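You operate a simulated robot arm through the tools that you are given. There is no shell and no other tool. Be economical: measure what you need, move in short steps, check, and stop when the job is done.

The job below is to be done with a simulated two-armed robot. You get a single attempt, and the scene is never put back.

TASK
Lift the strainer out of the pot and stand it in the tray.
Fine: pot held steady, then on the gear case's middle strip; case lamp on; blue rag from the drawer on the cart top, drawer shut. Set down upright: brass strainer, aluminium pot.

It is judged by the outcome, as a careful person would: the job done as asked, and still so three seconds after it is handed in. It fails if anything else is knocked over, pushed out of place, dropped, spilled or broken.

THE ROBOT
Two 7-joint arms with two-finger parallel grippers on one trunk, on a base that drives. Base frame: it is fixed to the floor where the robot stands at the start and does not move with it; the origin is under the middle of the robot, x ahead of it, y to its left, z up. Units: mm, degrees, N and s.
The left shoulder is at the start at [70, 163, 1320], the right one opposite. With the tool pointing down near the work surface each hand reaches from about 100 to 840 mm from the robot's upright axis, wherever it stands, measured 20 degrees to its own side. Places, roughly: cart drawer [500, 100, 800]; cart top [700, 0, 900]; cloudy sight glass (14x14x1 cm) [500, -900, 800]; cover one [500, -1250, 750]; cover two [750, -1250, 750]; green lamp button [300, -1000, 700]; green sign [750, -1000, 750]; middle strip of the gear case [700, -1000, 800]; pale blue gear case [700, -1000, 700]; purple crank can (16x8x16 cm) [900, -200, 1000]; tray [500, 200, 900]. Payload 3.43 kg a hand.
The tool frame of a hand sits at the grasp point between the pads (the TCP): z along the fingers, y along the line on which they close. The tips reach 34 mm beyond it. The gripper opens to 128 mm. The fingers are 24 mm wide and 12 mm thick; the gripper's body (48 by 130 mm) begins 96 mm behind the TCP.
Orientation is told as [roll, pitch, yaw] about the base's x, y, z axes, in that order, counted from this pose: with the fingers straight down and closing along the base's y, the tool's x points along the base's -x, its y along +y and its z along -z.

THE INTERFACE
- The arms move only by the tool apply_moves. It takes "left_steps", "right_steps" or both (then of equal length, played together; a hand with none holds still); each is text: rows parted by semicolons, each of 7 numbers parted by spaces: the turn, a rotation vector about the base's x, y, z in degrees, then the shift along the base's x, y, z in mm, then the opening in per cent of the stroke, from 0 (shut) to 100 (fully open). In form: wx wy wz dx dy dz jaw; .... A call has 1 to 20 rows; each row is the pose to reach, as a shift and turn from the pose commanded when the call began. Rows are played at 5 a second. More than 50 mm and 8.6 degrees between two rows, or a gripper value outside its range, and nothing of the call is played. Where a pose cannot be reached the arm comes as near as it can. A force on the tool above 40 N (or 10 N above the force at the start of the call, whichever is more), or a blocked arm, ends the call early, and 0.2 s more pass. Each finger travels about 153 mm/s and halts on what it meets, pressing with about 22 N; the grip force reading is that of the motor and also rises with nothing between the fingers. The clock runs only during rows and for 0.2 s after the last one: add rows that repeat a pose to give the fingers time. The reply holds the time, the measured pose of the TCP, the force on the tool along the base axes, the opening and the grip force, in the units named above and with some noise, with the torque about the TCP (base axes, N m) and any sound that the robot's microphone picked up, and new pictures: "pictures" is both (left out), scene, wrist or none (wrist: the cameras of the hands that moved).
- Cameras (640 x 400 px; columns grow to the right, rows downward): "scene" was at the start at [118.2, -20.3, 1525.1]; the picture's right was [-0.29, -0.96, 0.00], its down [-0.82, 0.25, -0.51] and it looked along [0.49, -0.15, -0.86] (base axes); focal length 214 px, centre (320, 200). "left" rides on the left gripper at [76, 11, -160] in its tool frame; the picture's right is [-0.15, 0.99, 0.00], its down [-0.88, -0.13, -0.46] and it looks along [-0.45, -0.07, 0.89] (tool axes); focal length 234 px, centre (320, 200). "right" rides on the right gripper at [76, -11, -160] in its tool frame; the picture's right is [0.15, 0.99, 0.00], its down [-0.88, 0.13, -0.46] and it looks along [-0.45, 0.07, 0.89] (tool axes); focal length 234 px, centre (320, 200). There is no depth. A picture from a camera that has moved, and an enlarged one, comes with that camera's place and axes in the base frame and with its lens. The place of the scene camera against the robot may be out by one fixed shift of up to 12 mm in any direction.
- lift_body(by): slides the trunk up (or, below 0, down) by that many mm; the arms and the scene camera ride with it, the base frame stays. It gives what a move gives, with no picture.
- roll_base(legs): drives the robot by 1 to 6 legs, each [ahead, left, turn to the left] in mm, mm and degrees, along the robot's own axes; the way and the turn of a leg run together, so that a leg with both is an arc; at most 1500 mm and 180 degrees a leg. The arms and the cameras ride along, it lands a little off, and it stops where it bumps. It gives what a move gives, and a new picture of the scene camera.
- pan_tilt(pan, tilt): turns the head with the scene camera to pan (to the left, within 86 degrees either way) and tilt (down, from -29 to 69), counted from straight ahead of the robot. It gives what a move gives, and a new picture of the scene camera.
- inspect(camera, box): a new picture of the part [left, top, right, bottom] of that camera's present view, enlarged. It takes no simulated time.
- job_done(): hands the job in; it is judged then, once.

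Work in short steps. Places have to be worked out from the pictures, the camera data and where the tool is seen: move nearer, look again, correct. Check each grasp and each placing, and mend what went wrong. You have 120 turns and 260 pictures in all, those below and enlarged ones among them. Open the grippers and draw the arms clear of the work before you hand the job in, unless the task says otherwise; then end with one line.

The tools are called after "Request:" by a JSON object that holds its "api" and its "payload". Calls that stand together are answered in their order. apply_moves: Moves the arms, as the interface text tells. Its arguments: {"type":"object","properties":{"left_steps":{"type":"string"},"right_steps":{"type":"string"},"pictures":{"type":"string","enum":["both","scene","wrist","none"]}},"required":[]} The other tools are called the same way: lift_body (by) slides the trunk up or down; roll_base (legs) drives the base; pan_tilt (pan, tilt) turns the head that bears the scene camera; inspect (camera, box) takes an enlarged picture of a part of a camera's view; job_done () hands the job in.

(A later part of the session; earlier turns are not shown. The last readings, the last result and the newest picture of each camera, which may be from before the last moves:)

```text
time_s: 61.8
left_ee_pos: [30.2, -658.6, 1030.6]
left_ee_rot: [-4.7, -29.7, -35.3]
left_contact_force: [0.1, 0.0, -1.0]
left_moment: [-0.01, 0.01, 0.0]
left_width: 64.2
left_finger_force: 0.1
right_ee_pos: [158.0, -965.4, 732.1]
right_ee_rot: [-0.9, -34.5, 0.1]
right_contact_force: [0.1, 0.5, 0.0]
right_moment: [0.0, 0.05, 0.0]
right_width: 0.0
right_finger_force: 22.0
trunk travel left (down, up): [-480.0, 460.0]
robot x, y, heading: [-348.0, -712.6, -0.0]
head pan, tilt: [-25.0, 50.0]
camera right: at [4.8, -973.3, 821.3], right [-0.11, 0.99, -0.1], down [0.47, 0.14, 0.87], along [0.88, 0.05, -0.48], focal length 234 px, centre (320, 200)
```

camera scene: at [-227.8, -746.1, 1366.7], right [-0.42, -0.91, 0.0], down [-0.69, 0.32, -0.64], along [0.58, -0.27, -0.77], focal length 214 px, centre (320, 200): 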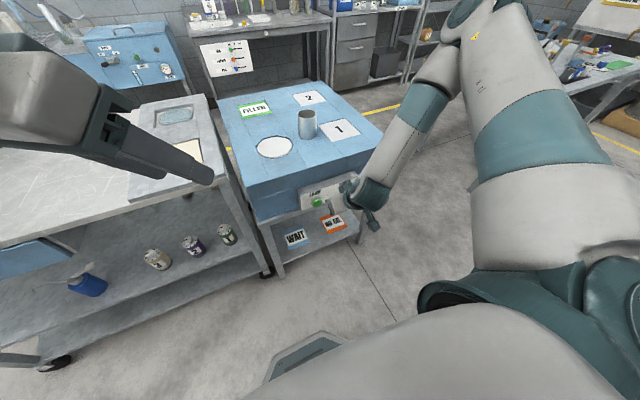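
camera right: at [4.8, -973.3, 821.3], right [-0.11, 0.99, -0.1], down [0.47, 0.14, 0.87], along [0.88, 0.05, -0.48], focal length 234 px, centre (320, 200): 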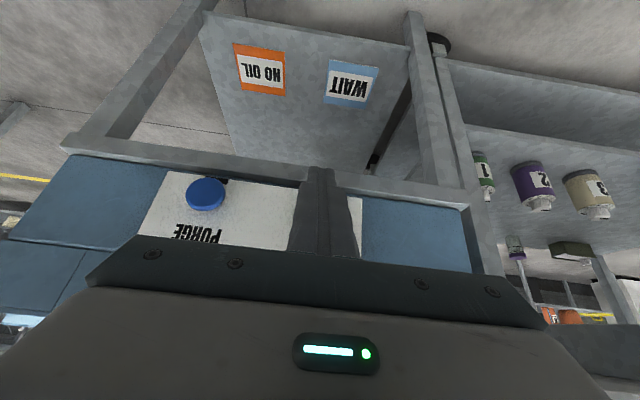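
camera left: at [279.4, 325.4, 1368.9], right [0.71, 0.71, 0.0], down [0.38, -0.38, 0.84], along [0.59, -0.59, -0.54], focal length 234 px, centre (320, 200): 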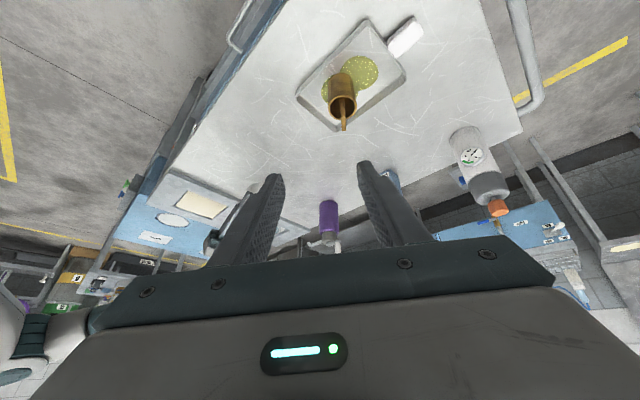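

Fingers lined up with the green button. Advance to just short of it and look from the scene camera.

Request:
{"api": "apply_moves", "payload": {"right_steps": "0 0 0 20 0 0 0; 0 0 0 40 0 0 0; 0 0 0 55 0 0 0; 0 0 0 55 0 0 0", "pictures": "none"}}

Request:
{"api": "pan_tilt", "payload": {"pan": -25, "tilt": 40}}

Request:
{"api": "inspect", "payload": {"camera": "scene", "box": [250, 120, 400, 260]}}

```text
time_s: 62.8
left_ee_pos: [31.3, -658.5, 1029.6]
left_ee_rot: [-4.9, -29.6, -35.3]
left_contact_force: [-0.1, 0.3, -0.2]
left_moment: [-0.01, 0.03, -0.04]
left_width: 64.0
left_finger_force: 0.0
right_ee_pos: [214.4, -962.6, 733.6]
right_ee_rot: [-0.9, -34.5, 0.2]
right_contact_force: [0.1, -0.4, 0.3]
right_moment: [-0.02, 0.03, -0.03]
right_width: 0.1
right_finger_force: 22.6
trunk travel left (down, up): [-480.0, 460.0]
robot x, y, heading: [-353.0, -709.7, 0.1]
head pan, tilt: [-25.0, 50.0]
```

```text
time_s: 63.5
left_ee_pos: [32.4, -659.1, 1029.7]
left_ee_rot: [-4.7, -29.6, -35.3]
left_contact_force: [-0.2, 0.3, 0.6]
left_moment: [-0.01, 0.01, -0.01]
left_width: 64.0
left_finger_force: 0.0
right_ee_pos: [213.8, -963.3, 733.8]
right_ee_rot: [-1.1, -34.5, 0.0]
right_contact_force: [-0.4, 0.0, -0.3]
right_moment: [0.05, -0.01, 0.0]
right_width: 0.0
right_finger_force: 22.1
trunk travel left (down, up): [-480.0, 460.0]
robot x, y, heading: [-349.8, -716.6, -0.0]
head pan, tilt: [-25.0, 40.0]
camera scene: at [-220.7, -749.4, 1230.9], right [-0.42, -0.91, 0.0], down [-0.58, 0.27, -0.77], along [0.69, -0.32, -0.64], focal length 214 px, centre (320, 200)
```

scene: 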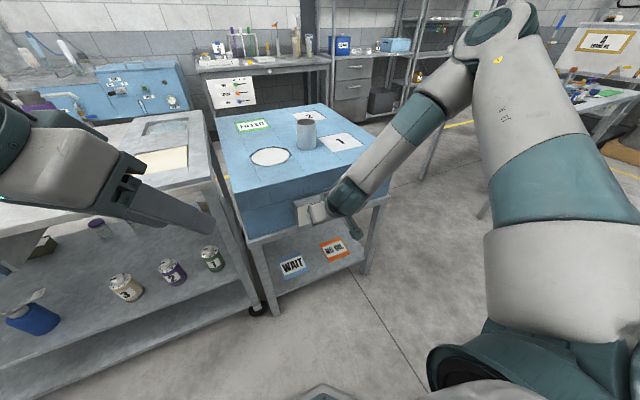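

```text
2.86 times, centred on (325, 190) of scene
camera zoom: at [-220.7, -749.4, 1230.9], right [-0.42, -0.91, 0.0], down [-0.58, 0.27, -0.77], along [0.69, -0.32, -0.64], focal length 613 px, centre (306, 229)
```

zoom: 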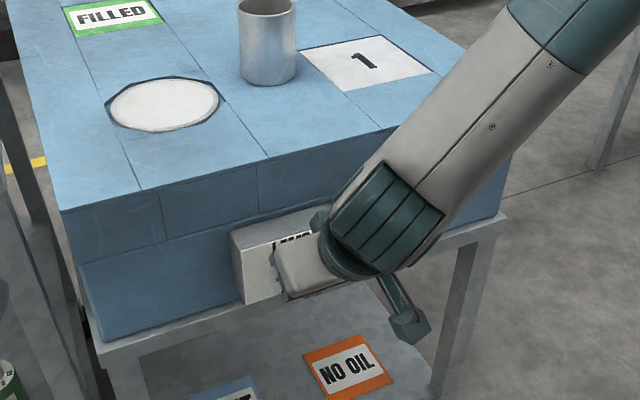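

Hand in line. Press in +x in small rows; force guard will stop it.

Request:
{"api": "apply_moves", "payload": {"right_steps": "0 0 0 6 0 0 0; 0 0 0 12 0 0 0; 0 0 0 16 0 0 0; 0 0 0 20 0 0 0; 0 0 0 23 0 0 0; 0 0 0 23 0 0 0", "pictures": "scene"}}

```text
time_s: 64.9
left_ee_pos: [28.2, -657.9, 1030.4]
left_ee_rot: [-4.7, -29.6, -35.4]
left_contact_force: [-0.2, 0.9, -0.3]
left_moment: [0.0, 0.01, 0.02]
left_width: 64.0
left_finger_force: 0.0
right_ee_pos: [233.3, -964.7, 732.9]
right_ee_rot: [-1.0, -34.4, 0.1]
right_contact_force: [-19.7, 0.9, 2.1]
right_moment: [-0.18, 0.38, 0.01]
right_width: 0.2
right_finger_force: 22.1
trunk travel left (down, up): [-480.0, 460.0]
robot x, y, heading: [-354.7, -711.4, 0.1]
head pan, tilt: [-25.0, 40.0]
heard: click
camera scene: at [-223.0, -749.3, 1231.1], right [-0.42, -0.91, 0.0], down [-0.58, 0.27, -0.77], along [0.69, -0.32, -0.64], focal length 214 px, centre (320, 200)
```

scene: 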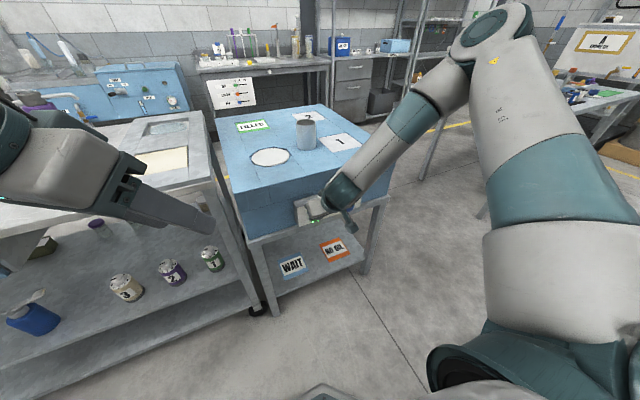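

"Click" heard. Withdraw, then check the lamp.

Request:
{"api": "apply_moves", "payload": {"right_steps": "0 0 0 -15 0 0 0; 0 0 0 -50 0 0 0; 0 0 0 -90 0 0 0; 0 0 0 -120 0 0 0", "pictures": "both"}}

Request:
{"api": "inspect", "payload": {"camera": "scene", "box": [220, 100, 400, 260]}}

```text
time_s: 65.9
left_ee_pos: [30.4, -658.5, 1029.6]
left_ee_rot: [-4.9, -29.6, -35.3]
left_contact_force: [-0.4, 0.0, 0.1]
left_moment: [0.01, 0.01, -0.01]
left_width: 63.9
left_finger_force: 0.1
right_ee_pos: [154.0, -966.2, 722.7]
right_ee_rot: [-0.9, -34.6, 0.1]
right_contact_force: [-0.2, 0.1, 0.2]
right_moment: [0.0, -0.02, 0.02]
right_width: 0.1
right_finger_force: 21.8
right hand out of reach, approached as far as the arm can: row 3, 4
trunk travel left (down, up): [-480.0, 460.0]
robot x, y, heading: [-351.7, -713.1, -0.1]
head pan, tilt: [-25.0, 40.0]
camera scene: at [-220.2, -749.6, 1230.9], right [-0.42, -0.91, 0.0], down [-0.58, 0.27, -0.77], along [0.69, -0.32, -0.64], focal length 214 px, centre (320, 200)
camera right: at [0.4, -973.8, 811.9], right [-0.11, 0.99, -0.1], down [0.47, 0.14, 0.87], along [0.88, 0.05, -0.48], focal length 234 px, centre (320, 200)
```

scene: 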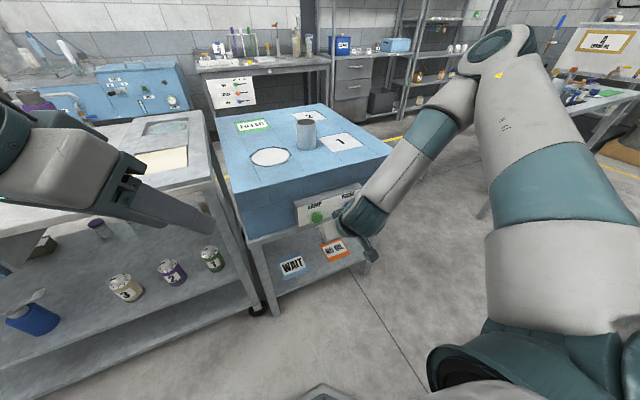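
right: 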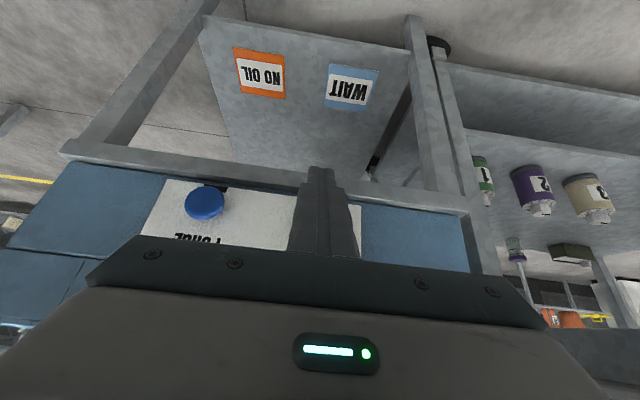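

```text
2.50 times, centred on (310, 180) of scene
camera zoom: at [-220.2, -749.6, 1230.9], right [-0.42, -0.91, 0.0], down [-0.58, 0.27, -0.77], along [0.69, -0.32, -0.64], focal length 536 px, centre (345, 250)
```

zoom: 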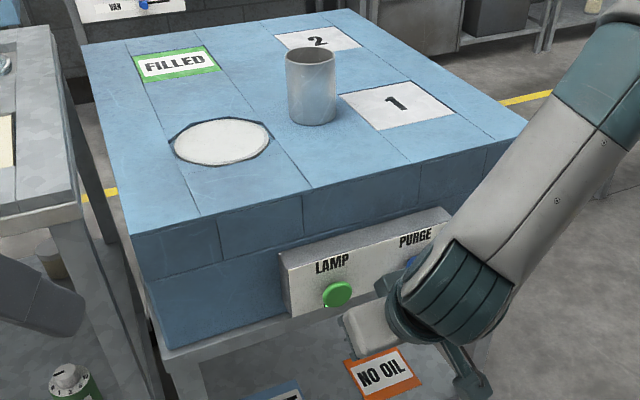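

Check the glass for light.

Request:
{"api": "inspect", "payload": {"camera": "scene", "box": [235, 130, 305, 180]}}

Request:
{"api": "inspect", "payload": {"camera": "scene", "box": [290, 185, 380, 245]}}

```text
8.00 times, centred on (270, 155) of scene
camera zoom: at [-220.2, -749.6, 1230.9], right [-0.42, -0.91, 0.0], down [-0.58, 0.27, -0.77], along [0.69, -0.32, -0.64], focal length 1716 px, centre (720, 560)
```

zoom: 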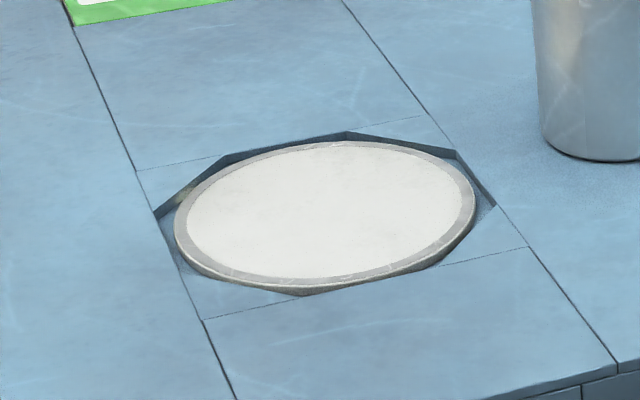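

```text
6.67 times, centred on (335, 215) of scene
camera zoom: at [-220.2, -749.6, 1230.9], right [-0.42, -0.91, 0.0], down [-0.58, 0.27, -0.77], along [0.69, -0.32, -0.64], focal length 1430 px, centre (220, 100)
```

zoom: 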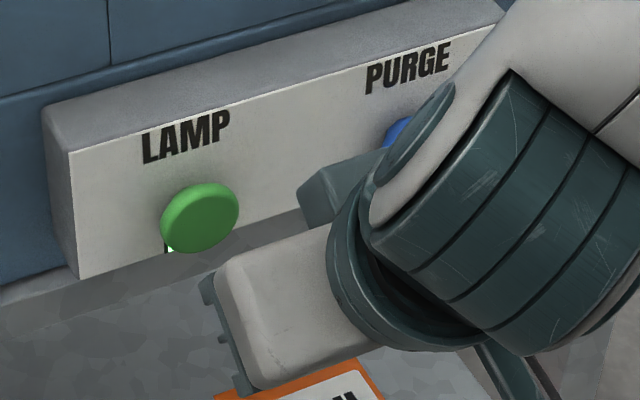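

There seems to be a small indicator lit beside the green button. Raise the right hand to view the panel with its camera.

Request:
{"api": "apply_moves", "payload": {"right_steps": "0 0 0 0 -15 40 0; 0 0 0 0 -40 80 0; 0 0 0 0 -70 110 0; 0 0 0 0 -70 110 0", "pictures": "wrist"}}

Request:
{"api": "inspect", "payload": {"camera": "right", "box": [150, 80, 450, 260]}}

Request:
{"api": "inspect", "payload": {"camera": "scene", "box": [290, 185, 380, 245]}}

```text
time_s: 66.9
left_ee_pos: [32.0, -657.9, 1029.5]
left_ee_rot: [-4.8, -29.6, -35.3]
left_contact_force: [1.0, -0.4, -0.4]
left_moment: [-0.02, 0.03, 0.0]
left_width: 63.9
left_finger_force: 0.0
right_ee_pos: [153.8, -1035.8, 833.0]
right_ee_rot: [-0.9, -34.5, 0.1]
right_contact_force: [0.5, -0.2, -0.3]
right_moment: [0.0, 0.03, -0.02]
right_width: 0.1
right_finger_force: 22.4
right hand out of reach, approached as far as the arm can: row 1, 2
trunk travel left (down, up): [-480.0, 460.0]
robot x, y, heading: [-350.7, -712.6, -0.2]
head pan, tilt: [-25.0, 40.0]
camera right: at [0.6, -1044.3, 922.8], right [-0.11, 0.99, -0.1], down [0.47, 0.14, 0.87], along [0.88, 0.05, -0.48], focal length 234 px, centre (320, 200)
```

right: 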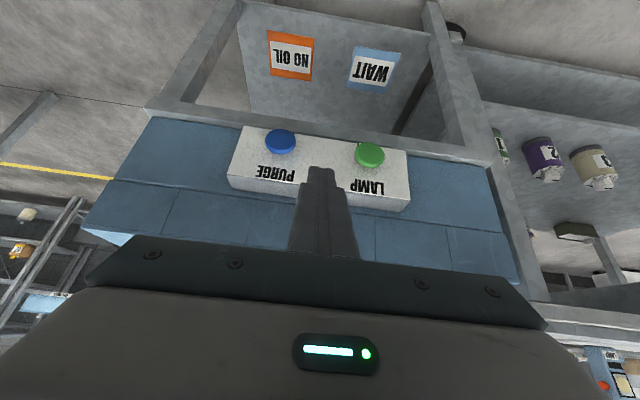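

```text
2.13 times, centred on (300, 170) of right
camera zoom: at [0.6, -1044.3, 922.8], right [-0.11, 0.99, -0.1], down [0.47, 0.14, 0.87], along [0.88, 0.05, -0.48], focal length 500 px, centre (363, 264)
```

zoom: 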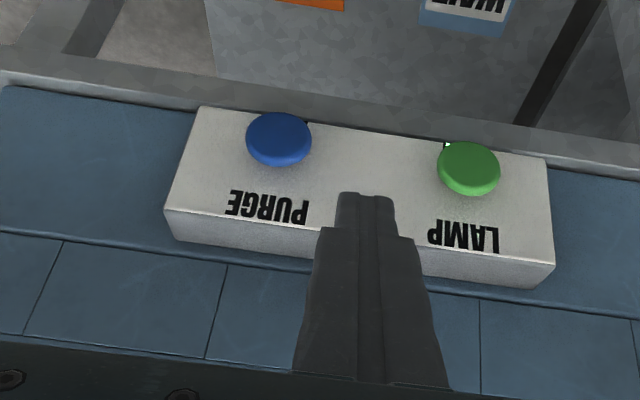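

```text
6.67 times, centred on (335, 215) of scene
camera zoom: at [-219.6, -748.6, 1230.8], right [-0.42, -0.91, 0.0], down [-0.58, 0.27, -0.77], along [0.69, -0.32, -0.64], focal length 1430 px, centre (220, 100)
```

zoom: 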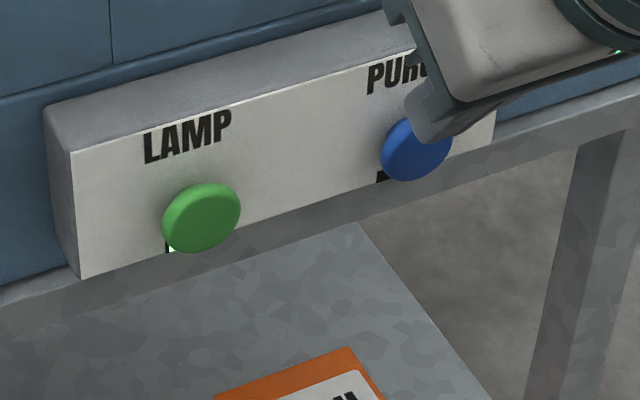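

The indicator by LAMP is lit while PURGE's is dark: lamp is on. Now raise the trunk and drive back left to the drawer, staying back from the cart.

Request:
{"api": "lift_body", "payload": {"by": 150}}

Request:
{"api": "roll_base", "payload": {"legs": [[0, 740, 0]]}}

Request:
{"api": "pan_tilt", "payload": {"pan": 5, "tilt": 45}}

```text
time_s: 68.7
left_ee_pos: [30.5, -659.6, 1179.3]
left_ee_rot: [-4.8, -29.6, -35.3]
left_contact_force: [-0.1, -0.5, 1.0]
left_moment: [0.01, -0.05, -0.01]
left_width: 63.9
left_finger_force: 0.1
right_ee_pos: [152.8, -1036.0, 984.0]
right_ee_rot: [-1.0, -34.5, 0.1]
right_contact_force: [-0.3, 0.1, 0.7]
right_moment: [0.01, -0.03, 0.0]
right_width: 0.0
right_finger_force: 21.7
trunk travel left (down, up): [-630.0, 310.0]
robot x, y, heading: [-348.7, -713.5, -0.2]
head pan, tilt: [-25.0, 40.0]
```

```text
time_s: 72.7
left_ee_pos: [28.4, 78.0, 1180.0]
left_ee_rot: [-4.8, -29.6, -34.7]
left_contact_force: [-0.6, 0.8, 0.1]
left_moment: [-0.03, -0.04, 0.0]
left_width: 64.1
left_finger_force: 0.0
right_ee_pos: [153.3, -298.4, 984.3]
right_ee_rot: [-0.9, -34.6, 0.7]
right_contact_force: [0.6, -0.1, -0.1]
right_moment: [0.02, -0.01, 0.0]
right_width: 0.1
right_finger_force: 22.2
trunk travel left (down, up): [-630.0, 310.0]
robot x, y, heading: [-352.4, 21.8, 0.2]
head pan, tilt: [-25.0, 40.0]
camera scene: at [-223.1, -15.4, 1380.9], right [-0.41, -0.91, 0.0], down [-0.59, 0.27, -0.77], along [0.7, -0.32, -0.64], focal length 214 px, centre (320, 200)
```

scene: 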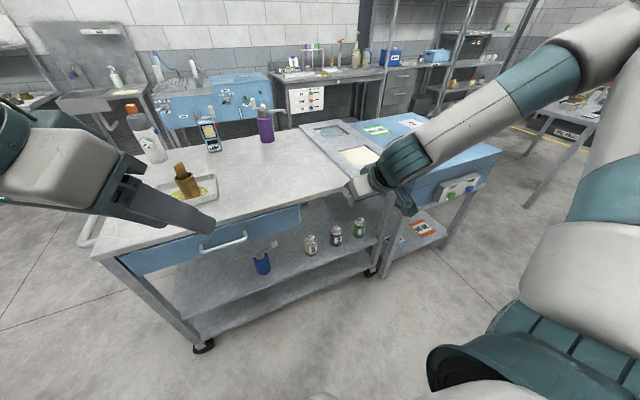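

```text
time_s: 73.6
left_ee_pos: [28.3, 77.2, 1179.1]
left_ee_rot: [-4.8, -29.6, -34.8]
left_contact_force: [0.2, 0.0, 0.0]
left_moment: [0.05, -0.02, 0.01]
left_width: 63.9
left_finger_force: 0.0
right_ee_pos: [153.3, -298.5, 984.9]
right_ee_rot: [-1.1, -34.4, 0.6]
right_contact_force: [0.1, 0.4, 0.5]
right_moment: [-0.01, 0.01, 0.03]
right_width: 0.0
right_finger_force: 22.2
trunk travel left (down, up): [-630.0, 310.0]
robot x, y, heading: [-351.3, 20.1, 0.6]
head pan, tilt: [5.0, 45.0]
camera scene: at [-219.5, 27.3, 1373.7], right [0.1, -1.0, 0.0], down [-0.7, -0.07, -0.71], along [0.7, 0.07, -0.71], focal length 214 px, centre (320, 200)
```

scene: 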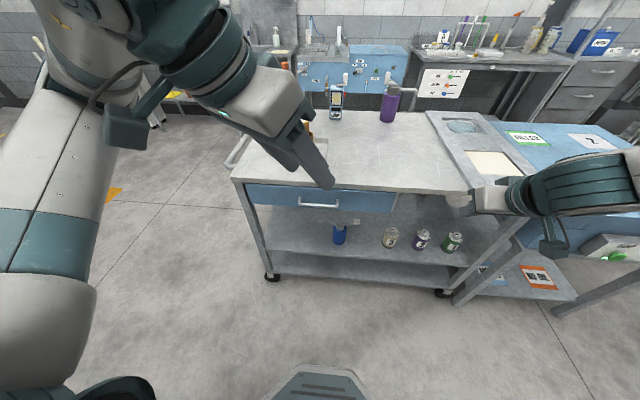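

Request:
{"api": "inspect", "payload": {"camera": "scene", "box": [240, 170, 400, 250]}}

Request:
{"api": "inspect", "payload": {"camera": "left", "box": [0, 0, 640, 400]}}

```text
4.00 times, centred on (320, 210) of scene
camera zoom: at [-219.5, 27.3, 1373.7], right [0.1, -1.0, 0.0], down [-0.7, -0.07, -0.71], along [0.7, 0.07, -0.71], focal length 858 px, centre (320, 160)
```

zoom: 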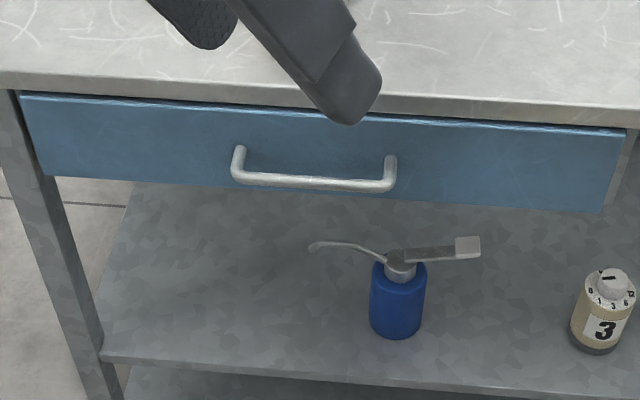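

```text
1.00 times, centred on (320, 200) of left (not enlarged: the box is as wide or as high as the picture)
camera zoom: at [-76.9, 179.1, 1279.1], right [0.7, 0.71, 0.0], down [0.39, -0.38, 0.84], along [0.6, -0.59, -0.54], focal length 234 px, centre (320, 200)
```

zoom: 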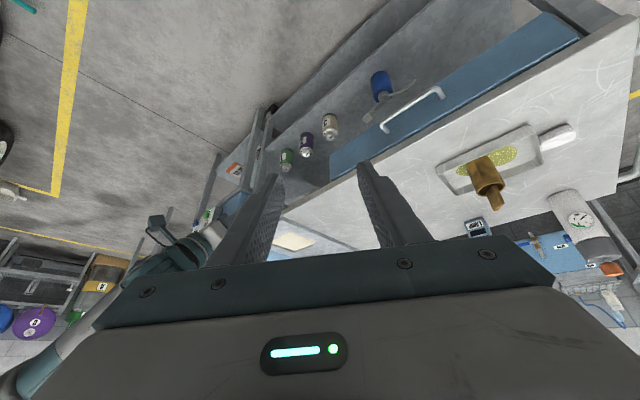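

Handle bar is at ≈[323,88,798], along y, 150 mm long, close under the top's edge; I'll grip it from the front with the left hand, fingers forward, closing vertically. First square the hand's yaw.

Request:
{"api": "apply_moves", "payload": {"left_steps": "0 0 7 20 0 0 50; 0 0 14 40 0 -10 50; 0 0 21 60 0 -20 45; 0 0 28 80 0 -30 40; 0 0 34.7 90 0 -40 35; 0 0 34.7 90 0 -40 35", "pictures": "none"}}

Request:
{"api": "apply_moves", "payload": {"left_steps": "-4 0 6.9 0 0 0 35; -8 0 13.9 0 0 0 35; -12 0 20.8 0 0 0 35; -16 0 27.7 0 0 0 35; -20 0 34.6 0 0 0 35; -24 0 41.6 0 0 0 35; -28 0 48.5 0 0 0 35; -32 0 55.4 0 0 0 35; -36 0 62.3 0 0 0 35; -40 0 69.3 0 0 0 35; -44.5 0 77.1 0 0 0 35; -44.5 0 77.1 0 0 0 35", "pictures": "scene"}}

```text
time_s: 75.0
left_ee_pos: [117.6, 77.8, 1139.9]
left_ee_rot: [-4.8, -29.7, -0.1]
left_contact_force: [0.6, -0.7, 0.3]
left_moment: [0.0, -0.01, 0.01]
left_width: 44.9
left_finger_force: 0.0
right_ee_pos: [153.0, -297.9, 983.7]
right_ee_rot: [-1.0, -34.6, 0.6]
right_contact_force: [-0.6, -0.3, -0.1]
right_moment: [-0.03, 0.0, 0.0]
right_width: 0.0
right_finger_force: 21.9
trunk travel left (down, up): [-630.0, 310.0]
robot x, y, heading: [-352.5, 23.9, 0.5]
head pan, tilt: [5.0, 45.0]
```

```text
refused: row 11 steps farther than a row can; nothing moved
```

Request:
{"api": "apply_moves", "payload": {"left_steps": "-4 0 6.9 0 0 0 35; -8 0 13.9 0 0 0 35; -12 0 20.8 0 0 0 35; -16 0 27.7 0 0 0 35; -20 0 34.6 0 0 0 35; -24 0 41.6 0 0 0 35; -28 0 48.5 0 0 0 35; -32 0 55.4 0 0 0 35; -36 0 62.3 0 0 0 35; -40 0 69.3 0 0 0 35; -44 0 76.2 0 0 0 35; -44.5 0 77.1 0 0 0 35", "pictures": "scene"}}

```text
time_s: 77.6
left_ee_pos: [118.4, 78.0, 1140.0]
left_ee_rot: [-34.8, -0.2, 89.0]
left_contact_force: [0.6, 0.7, -0.1]
left_moment: [-0.04, -0.01, 0.0]
left_width: 44.9
left_finger_force: 0.0
right_ee_pos: [153.7, -298.6, 984.2]
right_ee_rot: [-0.9, -34.5, 0.5]
right_contact_force: [0.1, -0.1, -0.8]
right_moment: [-0.02, -0.03, -0.01]
right_width: 0.0
right_finger_force: 21.4
trunk travel left (down, up): [-630.0, 310.0]
robot x, y, heading: [-352.3, 21.5, 0.6]
head pan, tilt: [5.0, 45.0]
camera scene: at [-219.5, 27.6, 1373.7], right [0.1, -1.0, 0.0], down [-0.7, -0.07, -0.71], along [0.7, 0.07, -0.71], focal length 214 px, centre (320, 200)
```

scene: 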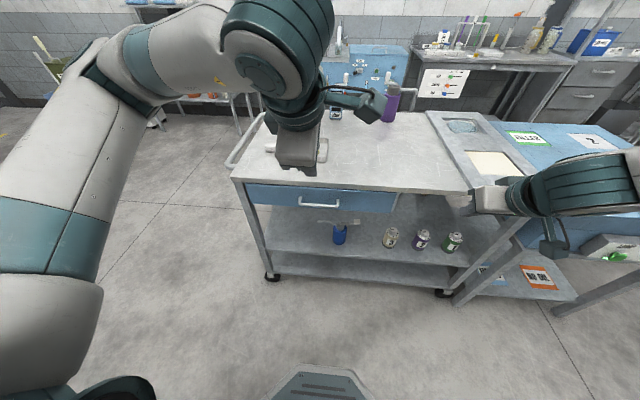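

Rotation fine. Lower the trunk 200 and pitch the hand further forward.

Request:
{"api": "lift_body", "payload": {"by": -200}}

Request:
{"api": "apply_moves", "payload": {"left_steps": "0 -8 0 0 0 -10 35; 0 -16 0 0 2 -30 35; 0 -24 0 0 4 -50 35; 0 -31 0 0 6 -80 35; 0 -31 0 20 8 -110 35; 0 -31 0 50 10 -135 35; 0 -31 0 80 10 -138 35; 0 -31 0 80 10 -138 35", "pictures": "both"}}

```text
time_s: 79.8
left_ee_pos: [118.7, 77.9, 940.4]
left_ee_rot: [-34.7, -0.2, 88.8]
left_contact_force: [1.2, -0.9, 0.0]
left_moment: [-0.02, 0.0, 0.03]
left_width: 45.1
left_finger_force: 0.2
right_ee_pos: [152.7, -298.2, 784.7]
right_ee_rot: [-0.9, -34.4, 0.6]
right_contact_force: [0.2, 0.4, -0.4]
right_moment: [0.02, -0.03, -0.04]
right_width: 0.2
right_finger_force: 21.8
trunk travel left (down, up): [-430.0, 510.0]
robot x, y, heading: [-356.5, 20.2, 0.6]
head pan, tilt: [5.0, 45.0]
```

```text
time_s: 81.6
left_ee_pos: [197.9, 87.5, 801.9]
left_ee_rot: [-65.8, -0.8, 89.3]
left_contact_force: [0.3, -1.1, 0.5]
left_moment: [-0.01, -0.01, 0.01]
left_width: 44.9
left_finger_force: 0.0
left hand out of reach, approached as far as the arm can: row 2, 3, 4, 5, 6
right_ee_pos: [154.8, -298.8, 783.5]
right_ee_rot: [-0.9, -34.4, 0.6]
right_contact_force: [0.5, 0.1, -0.9]
right_moment: [0.03, 0.01, 0.03]
right_width: 0.0
right_finger_force: 21.4
trunk travel left (down, up): [-430.0, 510.0]
robot x, y, heading: [-351.6, 24.1, 0.6]
head pan, tilt: [5.0, 45.0]
camera scene: at [-219.7, 27.1, 1173.7], right [0.1, -1.0, 0.0], down [-0.7, -0.07, -0.71], along [0.7, 0.07, -0.71], focal length 214 px, centre (320, 200)
camera left: at [47.0, 12.6, 855.9], right [-0.4, 0.16, -0.9], down [-0.35, 0.88, 0.32], along [0.85, 0.44, -0.3], focal length 234 px, centre (320, 200)
```

scene: 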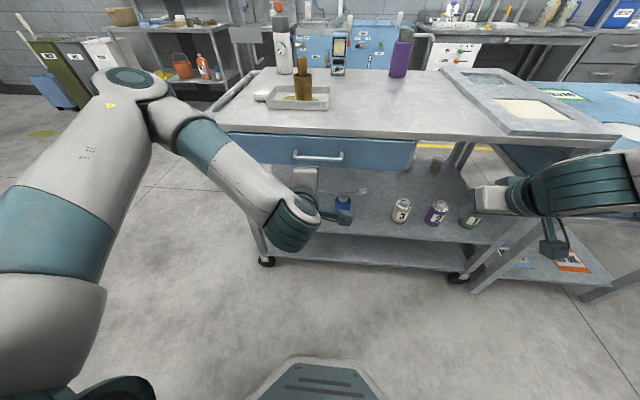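
left: 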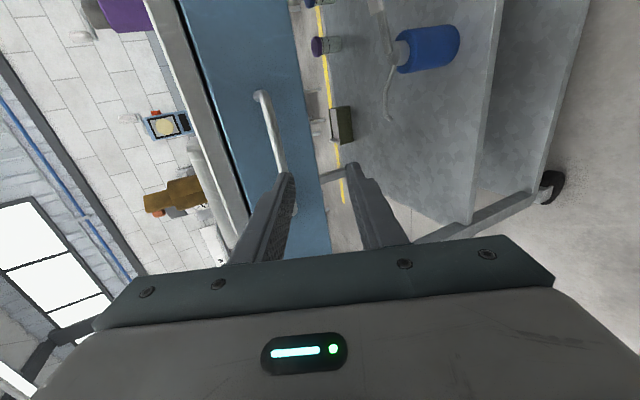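

Bar confirmed at ≈[323,14…162,801], drawer face x≈356. Align on the approach line, then advance so the bar sits 20 mm past the TCP.

Request:
{"api": "apply_moves", "payload": {"left_steps": "0 0 0 0 0 25 32; 0 0 0 7 0 53 32; 0 0 0 40 0 38 32; 0 0 0 70 0 25 32; 0 0 0 90 0 16 32; 0 0 0 90 0 16 32", "pictures": "both"}}

Request:
{"api": "inspect", "payload": {"camera": "scene", "box": [260, 120, 380, 220]}}

```text
time_s: 83.0
left_ee_pos: [288.4, 89.3, 817.9]
left_ee_rot: [-65.8, -0.7, 89.2]
left_contact_force: [-0.2, -0.4, 0.5]
left_moment: [-0.01, 0.05, -0.01]
left_width: 40.9
left_finger_force: 0.0
right_ee_pos: [152.7, -298.4, 783.6]
right_ee_rot: [-1.0, -34.5, 0.7]
right_contact_force: [-0.7, 0.3, 0.4]
right_moment: [0.02, -0.01, -0.01]
right_width: 0.0
right_finger_force: 22.4
trunk travel left (down, up): [-430.0, 510.0]
robot x, y, heading: [-354.8, 19.9, 0.6]
head pan, tilt: [5.0, 45.0]
camera scene: at [-219.8, 27.5, 1173.7], right [0.1, -1.0, 0.0], down [-0.7, -0.07, -0.71], along [0.7, 0.07, -0.71], focal length 214 px, centre (320, 200)
camera left: at [137.2, 12.3, 871.7], right [-0.4, 0.16, -0.9], down [-0.35, 0.88, 0.32], along [0.85, 0.44, -0.3], focal length 234 px, centre (320, 200)
```

scene: 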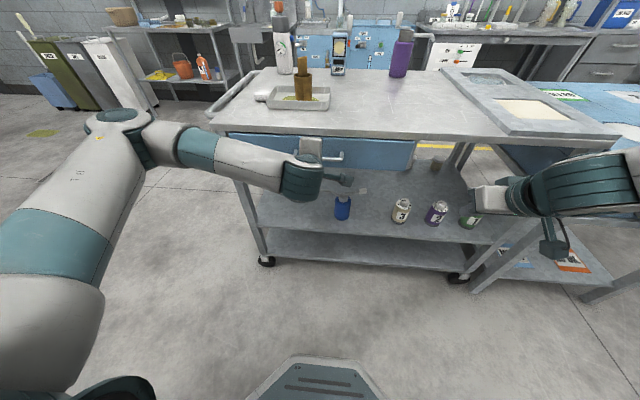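
left: 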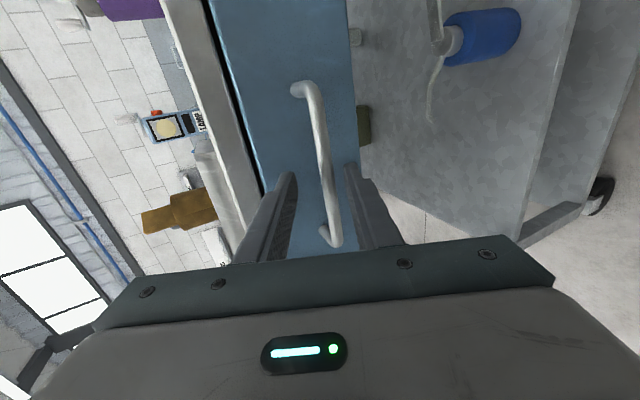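

```text
4.00 times, centred on (320, 170) of scene
camera zoom: at [-219.8, 27.5, 1173.7], right [0.1, -1.0, 0.0], down [-0.7, -0.07, -0.71], along [0.7, 0.07, -0.71], focal length 858 px, centre (320, 320)
```

zoom: 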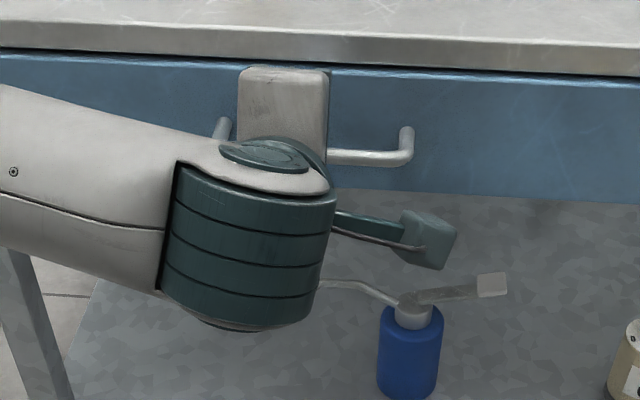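

Bar is between the fingers. Advance the last ~17 mm and close.

Request:
{"api": "apply_moves", "payload": {"left_steps": "0 0 0 9 0 -4 32; 0 0 0 17 0 -8 32; 0 0 0 17 0 -8 20; 0 0 0 17 0 -8 8; 0 0 0 17 0 -8 2; 0 0 0 17 0 -8 2", "pictures": "wrist"}}

```text
time_s: 83.7
left_ee_pos: [300.1, 88.2, 816.6]
left_ee_rot: [-66.6, -0.5, 88.9]
left_contact_force: [-26.0, 2.2, 11.5]
left_moment: [0.12, -1.0, 0.3]
left_width: 32.1
left_finger_force: 5.6
right_ee_pos: [150.1, -296.9, 785.1]
right_ee_rot: [-1.0, -34.7, 0.8]
right_contact_force: [-0.3, -0.2, -0.6]
right_moment: [-0.01, -0.01, 0.0]
right_width: 0.0
right_finger_force: 22.8
trunk travel left (down, up): [-430.0, 510.0]
robot x, y, heading: [-353.7, 21.4, 0.5]
head pan, tilt: [5.0, 45.0]
stopped in row 3 (left hand): the force on the tool passed its limit at 45 N (the readings are from after the stop); the commanded pose is now the measured one
camera left: at [146.9, 13.8, 868.7], right [-0.39, 0.16, -0.91], down [-0.35, 0.88, 0.31], along [0.85, 0.44, -0.29], focal length 234 px, centre (320, 200)
```

left: 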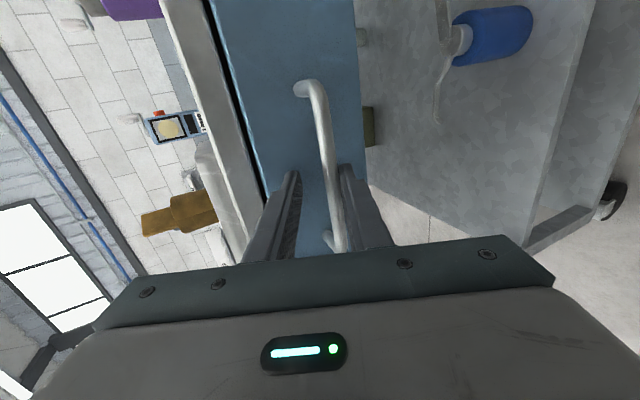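

Upper fingertip touched the drawer face. Back off 10 mm, nudge down 3 mm, then close.

Request:
{"api": "apply_moves", "payload": {"left_steps": "0 0 0 -6 0 0 28; 0 0 0 -10 0 -3 28; 0 0 0 -10 0 -3 15; 0 0 0 -10 0 -3 5; 0 0 0 -10 0 -3 2; 0 0 0 -10 0 -3 2", "pictures": "wrist"}}

```text
time_s: 85.1
left_ee_pos: [293.7, 87.3, 808.8]
left_ee_rot: [-66.1, -0.5, 89.1]
left_contact_force: [-1.7, -0.9, -1.9]
left_moment: [-0.87, 0.09, 0.73]
left_width: 11.9
left_finger_force: 44.7
right_ee_pos: [152.8, -298.4, 783.2]
right_ee_rot: [-0.9, -34.5, 0.6]
right_contact_force: [-0.2, -0.2, 0.1]
right_moment: [-0.02, -0.01, -0.01]
right_width: 0.0
right_finger_force: 22.1
trunk travel left (down, up): [-430.0, 510.0]
robot x, y, heading: [-351.6, 20.7, 0.4]
head pan, tilt: [5.0, 45.0]
camera left: at [141.6, 13.0, 861.7], right [-0.4, 0.16, -0.9], down [-0.35, 0.88, 0.31], along [0.85, 0.44, -0.3], focal length 234 px, centre (320, 200)
```

left: 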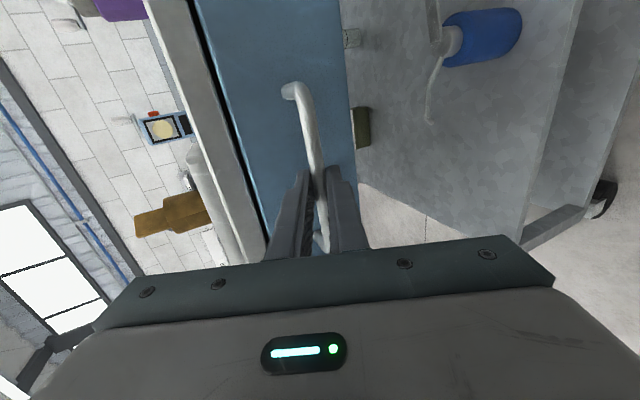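

Bar gripped. Pull the drawer out slowly.

Request:
{"api": "apply_moves", "payload": {"left_steps": "0 0 0 -10 0 0 2; 0 0 0 -25 0 0 2; 0 0 0 -45 0 0 2; 0 0 0 -65 0 0 2; 0 0 0 -85 0 0 2; 0 0 0 -85 0 0 2", "pictures": "both"}}

```text
time_s: 86.5
left_ee_pos: [209.4, 87.5, 808.6]
left_ee_rot: [-66.2, -0.6, 89.0]
left_contact_force: [0.5, -5.4, -8.9]
left_moment: [-1.02, 0.14, 0.32]
left_width: 11.6
left_finger_force: 45.2
right_ee_pos: [152.8, -298.5, 782.6]
right_ee_rot: [-1.0, -34.5, 0.6]
right_contact_force: [1.1, 0.6, 0.3]
right_moment: [0.0, -0.01, 0.0]
right_width: 0.0
right_finger_force: 21.9
trunk travel left (down, up): [-430.0, 510.0]
robot x, y, heading: [-358.7, 20.7, 0.5]
head pan, tilt: [5.0, 45.0]
camera scene: at [-219.4, 27.4, 1173.5], right [0.1, -1.0, 0.0], down [-0.7, -0.07, -0.71], along [0.7, 0.07, -0.71], focal length 214 px, centre (320, 200)
camera left: at [57.4, 13.2, 861.7], right [-0.4, 0.16, -0.9], down [-0.35, 0.88, 0.31], along [0.85, 0.44, -0.3], focal length 234 px, centre (320, 200)
```

scene: 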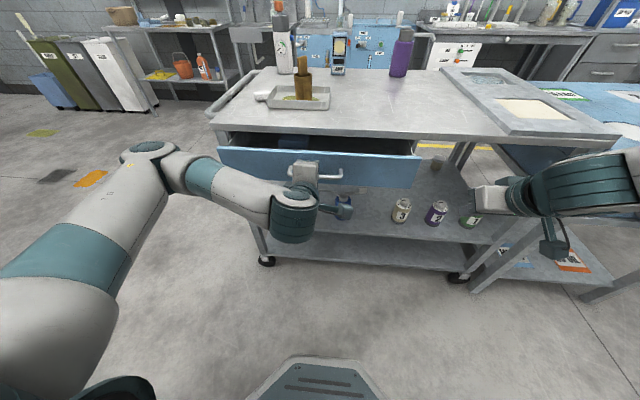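
left: 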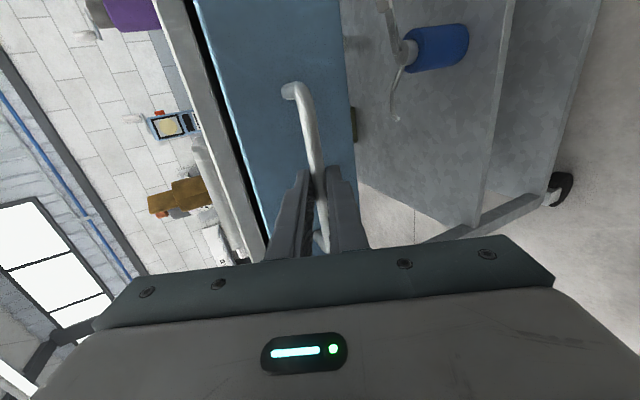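

Drawer is opening and blue cloth is visible. Keep pulling ~100 mm more.

Request:
{"api": "apply_moves", "payload": {"left_steps": "0 0 0 -20 0 0 2; 0 0 0 -40 0 0 2; 0 0 0 -60 0 0 2; 0 0 0 -80 0 0 2; 0 0 0 -100 0 0 2; 0 0 0 -100 0 0 2", "pictures": "scene"}}

Request:
{"api": "inspect", "payload": {"camera": "scene", "box": [200, 110, 430, 230]}}

```text
time_s: 87.2
left_ee_pos: [180.0, 84.7, 808.2]
left_ee_rot: [-66.8, -0.9, 90.6]
left_contact_force: [-0.9, 10.7, 4.0]
left_moment: [-0.26, 0.04, 1.37]
left_width: 11.9
left_finger_force: 44.8
left hand out of reach, approached as far as the arm can: row 2, 3
right_ee_pos: [153.8, -293.5, 784.7]
right_ee_rot: [-1.0, -34.5, 1.0]
right_contact_force: [-0.3, -0.5, 0.5]
right_moment: [0.01, 0.01, 0.02]
right_width: 0.1
right_finger_force: 21.9
trunk travel left (down, up): [-430.0, 510.0]
robot x, y, heading: [-358.1, 21.4, 0.5]
head pan, tilt: [5.0, 45.0]
stopped in row 3 (left hand): the force on the tool passed its limit at 49 N (the readings are from after the stop); the commanded pose is now the measured one
camera scene: at [-220.8, 29.9, 1173.7], right [0.1, -0.99, 0.0], down [-0.7, -0.07, -0.71], along [0.7, 0.07, -0.71], focal length 214 px, centre (320, 200)
```

scene: 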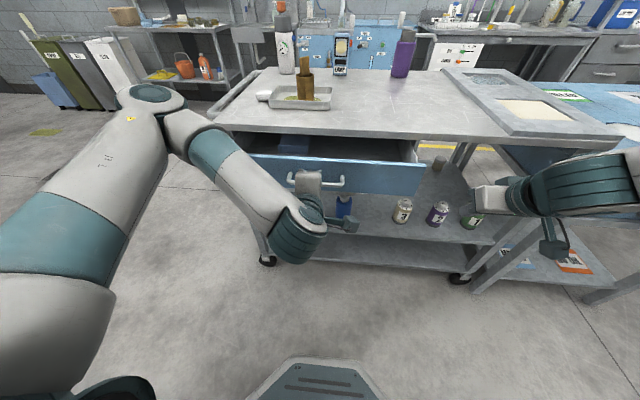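

```text
2.78 times, centred on (315, 170) of scene
camera zoom: at [-220.8, 29.9, 1173.7], right [0.1, -0.99, 0.0], down [-0.7, -0.07, -0.71], along [0.7, 0.07, -0.71], focal length 597 px, centre (334, 284)
```

zoom: 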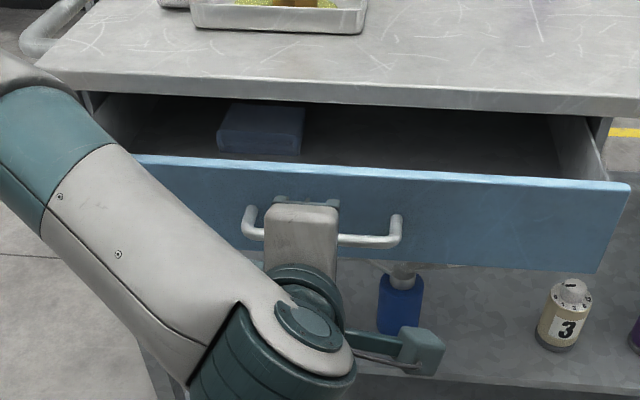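

Arm at its limit; pull the rest by rolling the base straight back ~100 mm.

Request:
{"api": "roll_base", "payload": {"legs": [[-100, 0, 0]]}}

Request:
{"api": "inspect", "payload": {"camera": "scene", "box": [200, 80, 430, 230]}}

```text
time_s: 88.4
left_ee_pos: [78.0, 85.0, 809.3]
left_ee_rot: [-66.7, -0.8, 90.4]
left_contact_force: [-2.1, 33.4, -0.4]
left_moment: [-0.43, -0.02, 0.82]
left_width: 11.6
left_finger_force: 44.8
right_ee_pos: [52.2, -293.4, 785.9]
right_ee_rot: [-1.2, -34.6, 1.0]
right_contact_force: [0.4, 0.5, -0.1]
right_moment: [0.06, 0.0, -0.02]
right_width: 0.0
right_finger_force: 21.5
trunk travel left (down, up): [-430.0, 510.0]
robot x, y, heading: [-456.3, 18.5, 0.6]
head pan, tilt: [5.0, 45.0]
camera scene: at [-322.5, 31.6, 1173.8], right [0.1, -0.99, 0.0], down [-0.7, -0.07, -0.71], along [0.7, 0.07, -0.71], focal length 214 px, centre (320, 200)
```

scene: 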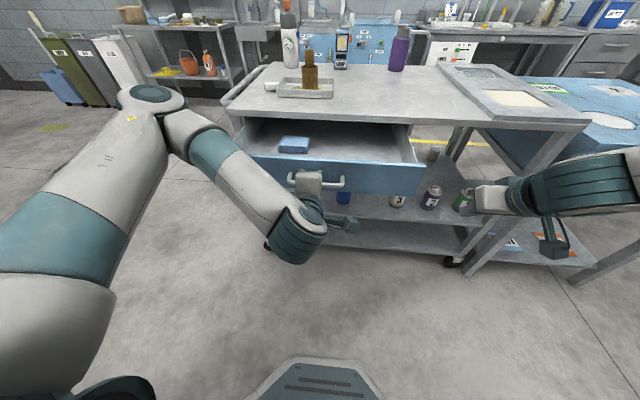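

```text
2.67 times, centred on (315, 155) of scene
camera zoom: at [-322.5, 31.6, 1173.8], right [0.1, -0.99, 0.0], down [-0.7, -0.07, -0.71], along [0.7, 0.07, -0.71], focal length 572 px, centre (333, 320)
```

zoom: 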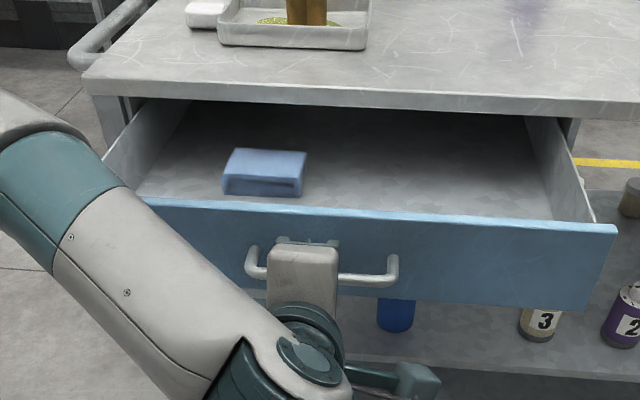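

Drawer is out ~215 mm and the folded rag is exposed. Release the bar and back off by base.

Request:
{"api": "apply_moves", "payload": {"left_steps": "0 0 0 0 0 0 10; 0 0 0 0 0 0 25; 0 0 0 0 0 0 32; 0 0 0 0 0 0 32", "pictures": "wrist"}}

Request:
{"api": "inspect", "payload": {"camera": "left", "box": [230, 60, 430, 270]}}

```text
time_s: 89.4
left_ee_pos: [79.1, 83.0, 808.1]
left_ee_rot: [-66.6, -0.9, 90.4]
left_contact_force: [0.3, 0.1, -0.3]
left_moment: [0.0, -0.03, -0.02]
left_width: 40.9
left_finger_force: 0.1
right_ee_pos: [54.4, -296.4, 784.7]
right_ee_rot: [-1.0, -34.6, 0.9]
right_contact_force: [0.8, 0.5, 0.4]
right_moment: [0.03, 0.0, -0.01]
right_width: 0.0
right_finger_force: 22.4
trunk travel left (down, up): [-430.0, 510.0]
robot x, y, heading: [-454.5, 17.4, 0.5]
head pan, tilt: [5.0, 45.0]
camera left: at [-72.3, 4.2, 859.1], right [-0.39, 0.16, -0.91], down [-0.37, 0.87, 0.32], along [0.84, 0.46, -0.28], focal length 234 px, centre (320, 200)
```

left: 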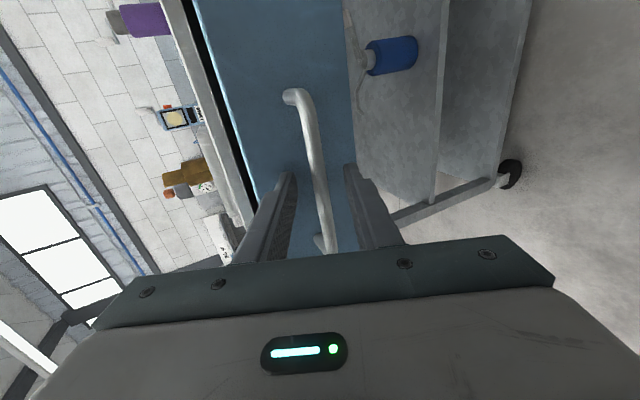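

```text
1.90 times, centred on (330, 165) of left
camera zoom: at [-72.3, 4.2, 859.1], right [-0.39, 0.16, -0.91], down [-0.37, 0.87, 0.32], along [0.84, 0.46, -0.28], focal length 446 px, centre (301, 267)
```

zoom: 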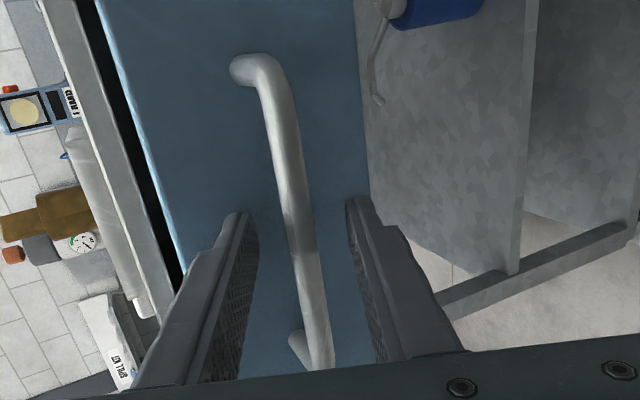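

Fingers clear of the bar. Back off, then bring the left hand up and un-pitch it toward vertical.

Request:
{"api": "roll_base", "payload": {"legs": [[-90, 0, -0.5]]}}

Request:
{"api": "lift_body", "payload": {"by": 250}}

Request:
{"api": "apply_moves", "payload": {"left_steps": "0 8 0 0 0 10 50; 0 16 0 0 0 20 60; 0 24 0 0 0 30 60; 0 32 0 0 0 40 60; 0 40 0 0 0 50 60; 0 48 0 0 0 60 60; 0 56 0 0 0 60 60; 0 64 0 0 0 60 60; 0 66.5 0 0 0 60 60", "pictures": "scene"}}

```text
time_s: 90.5
left_ee_pos: [-10.4, 77.3, 809.2]
left_ee_rot: [-66.6, -1.0, 89.9]
left_contact_force: [-0.2, -0.5, 0.5]
left_moment: [0.02, 0.04, 0.03]
left_width: 40.7
left_finger_force: 0.1
right_ee_pos: [-40.2, -302.8, 784.4]
right_ee_rot: [-1.0, -34.6, 0.3]
right_contact_force: [-1.3, 0.4, -0.1]
right_moment: [0.0, -0.04, 0.03]
right_width: 0.1
right_finger_force: 22.1
trunk travel left (down, up): [-430.0, 510.0]
robot x, y, heading: [-548.6, 19.9, 0.5]
head pan, tilt: [5.0, 45.0]
camera scene: at [-411.6, 26.1, 1173.8], right [0.09, -1.0, 0.0], down [-0.7, -0.06, -0.71], along [0.7, 0.06, -0.71], focal length 214 px, centre (320, 200)
```

scene: 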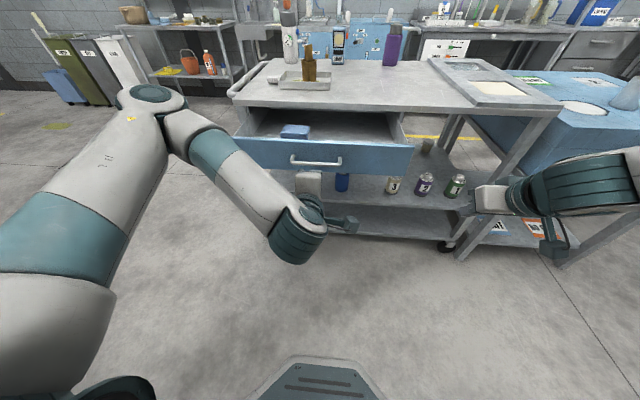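

```text
time_s: 93.1
left_ee_pos: [-9.9, 76.8, 1058.2]
left_ee_rot: [-66.6, -1.1, 90.0]
left_contact_force: [0.0, -0.4, 0.7]
left_moment: [0.0, 0.03, -0.03]
left_width: 40.9
left_finger_force: 0.0
right_ee_pos: [-39.3, -301.2, 1034.1]
right_ee_rot: [-1.0, -34.5, 0.3]
right_contact_force: [0.0, -0.7, -0.6]
right_moment: [-0.02, 0.03, -0.02]
right_width: 0.1
right_finger_force: 22.6
trunk travel left (down, up): [-680.0, 260.0]
robot x, y, heading: [-543.9, 18.9, 0.4]
head pan, tilt: [5.0, 45.0]
```

```text
time_s: 95.1
left_ee_pos: [-9.3, 77.9, 1118.5]
left_ee_rot: [0.1, -0.3, 89.1]
left_contact_force: [0.9, 0.3, 0.5]
left_moment: [0.01, 0.0, 0.0]
left_width: 77.0
left_finger_force: 0.1
right_ee_pos: [-38.7, -302.4, 1034.0]
right_ee_rot: [-1.1, -34.5, 0.3]
right_contact_force: [0.8, 0.0, 0.1]
right_moment: [0.0, -0.01, 0.05]
right_width: 0.0
right_finger_force: 21.7
trunk travel left (down, up): [-680.0, 260.0]
robot x, y, heading: [-545.9, 18.4, 0.2]
head pan, tilt: [5.0, 45.0]
camera scene: at [-410.3, 26.2, 1423.7], right [0.09, -1.0, 0.0], down [-0.7, -0.06, -0.71], along [0.7, 0.06, -0.71], focal length 214 px, centre (320, 200)
```

scene: 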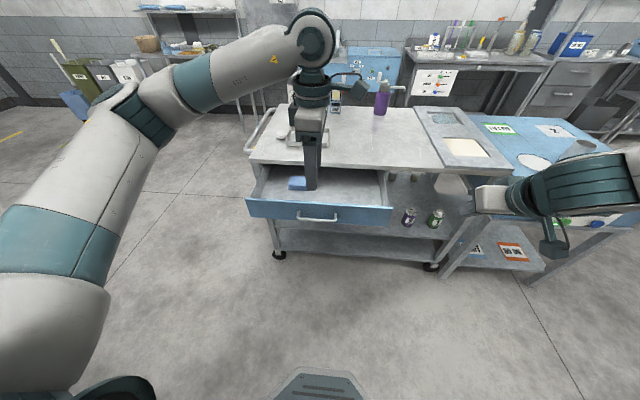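

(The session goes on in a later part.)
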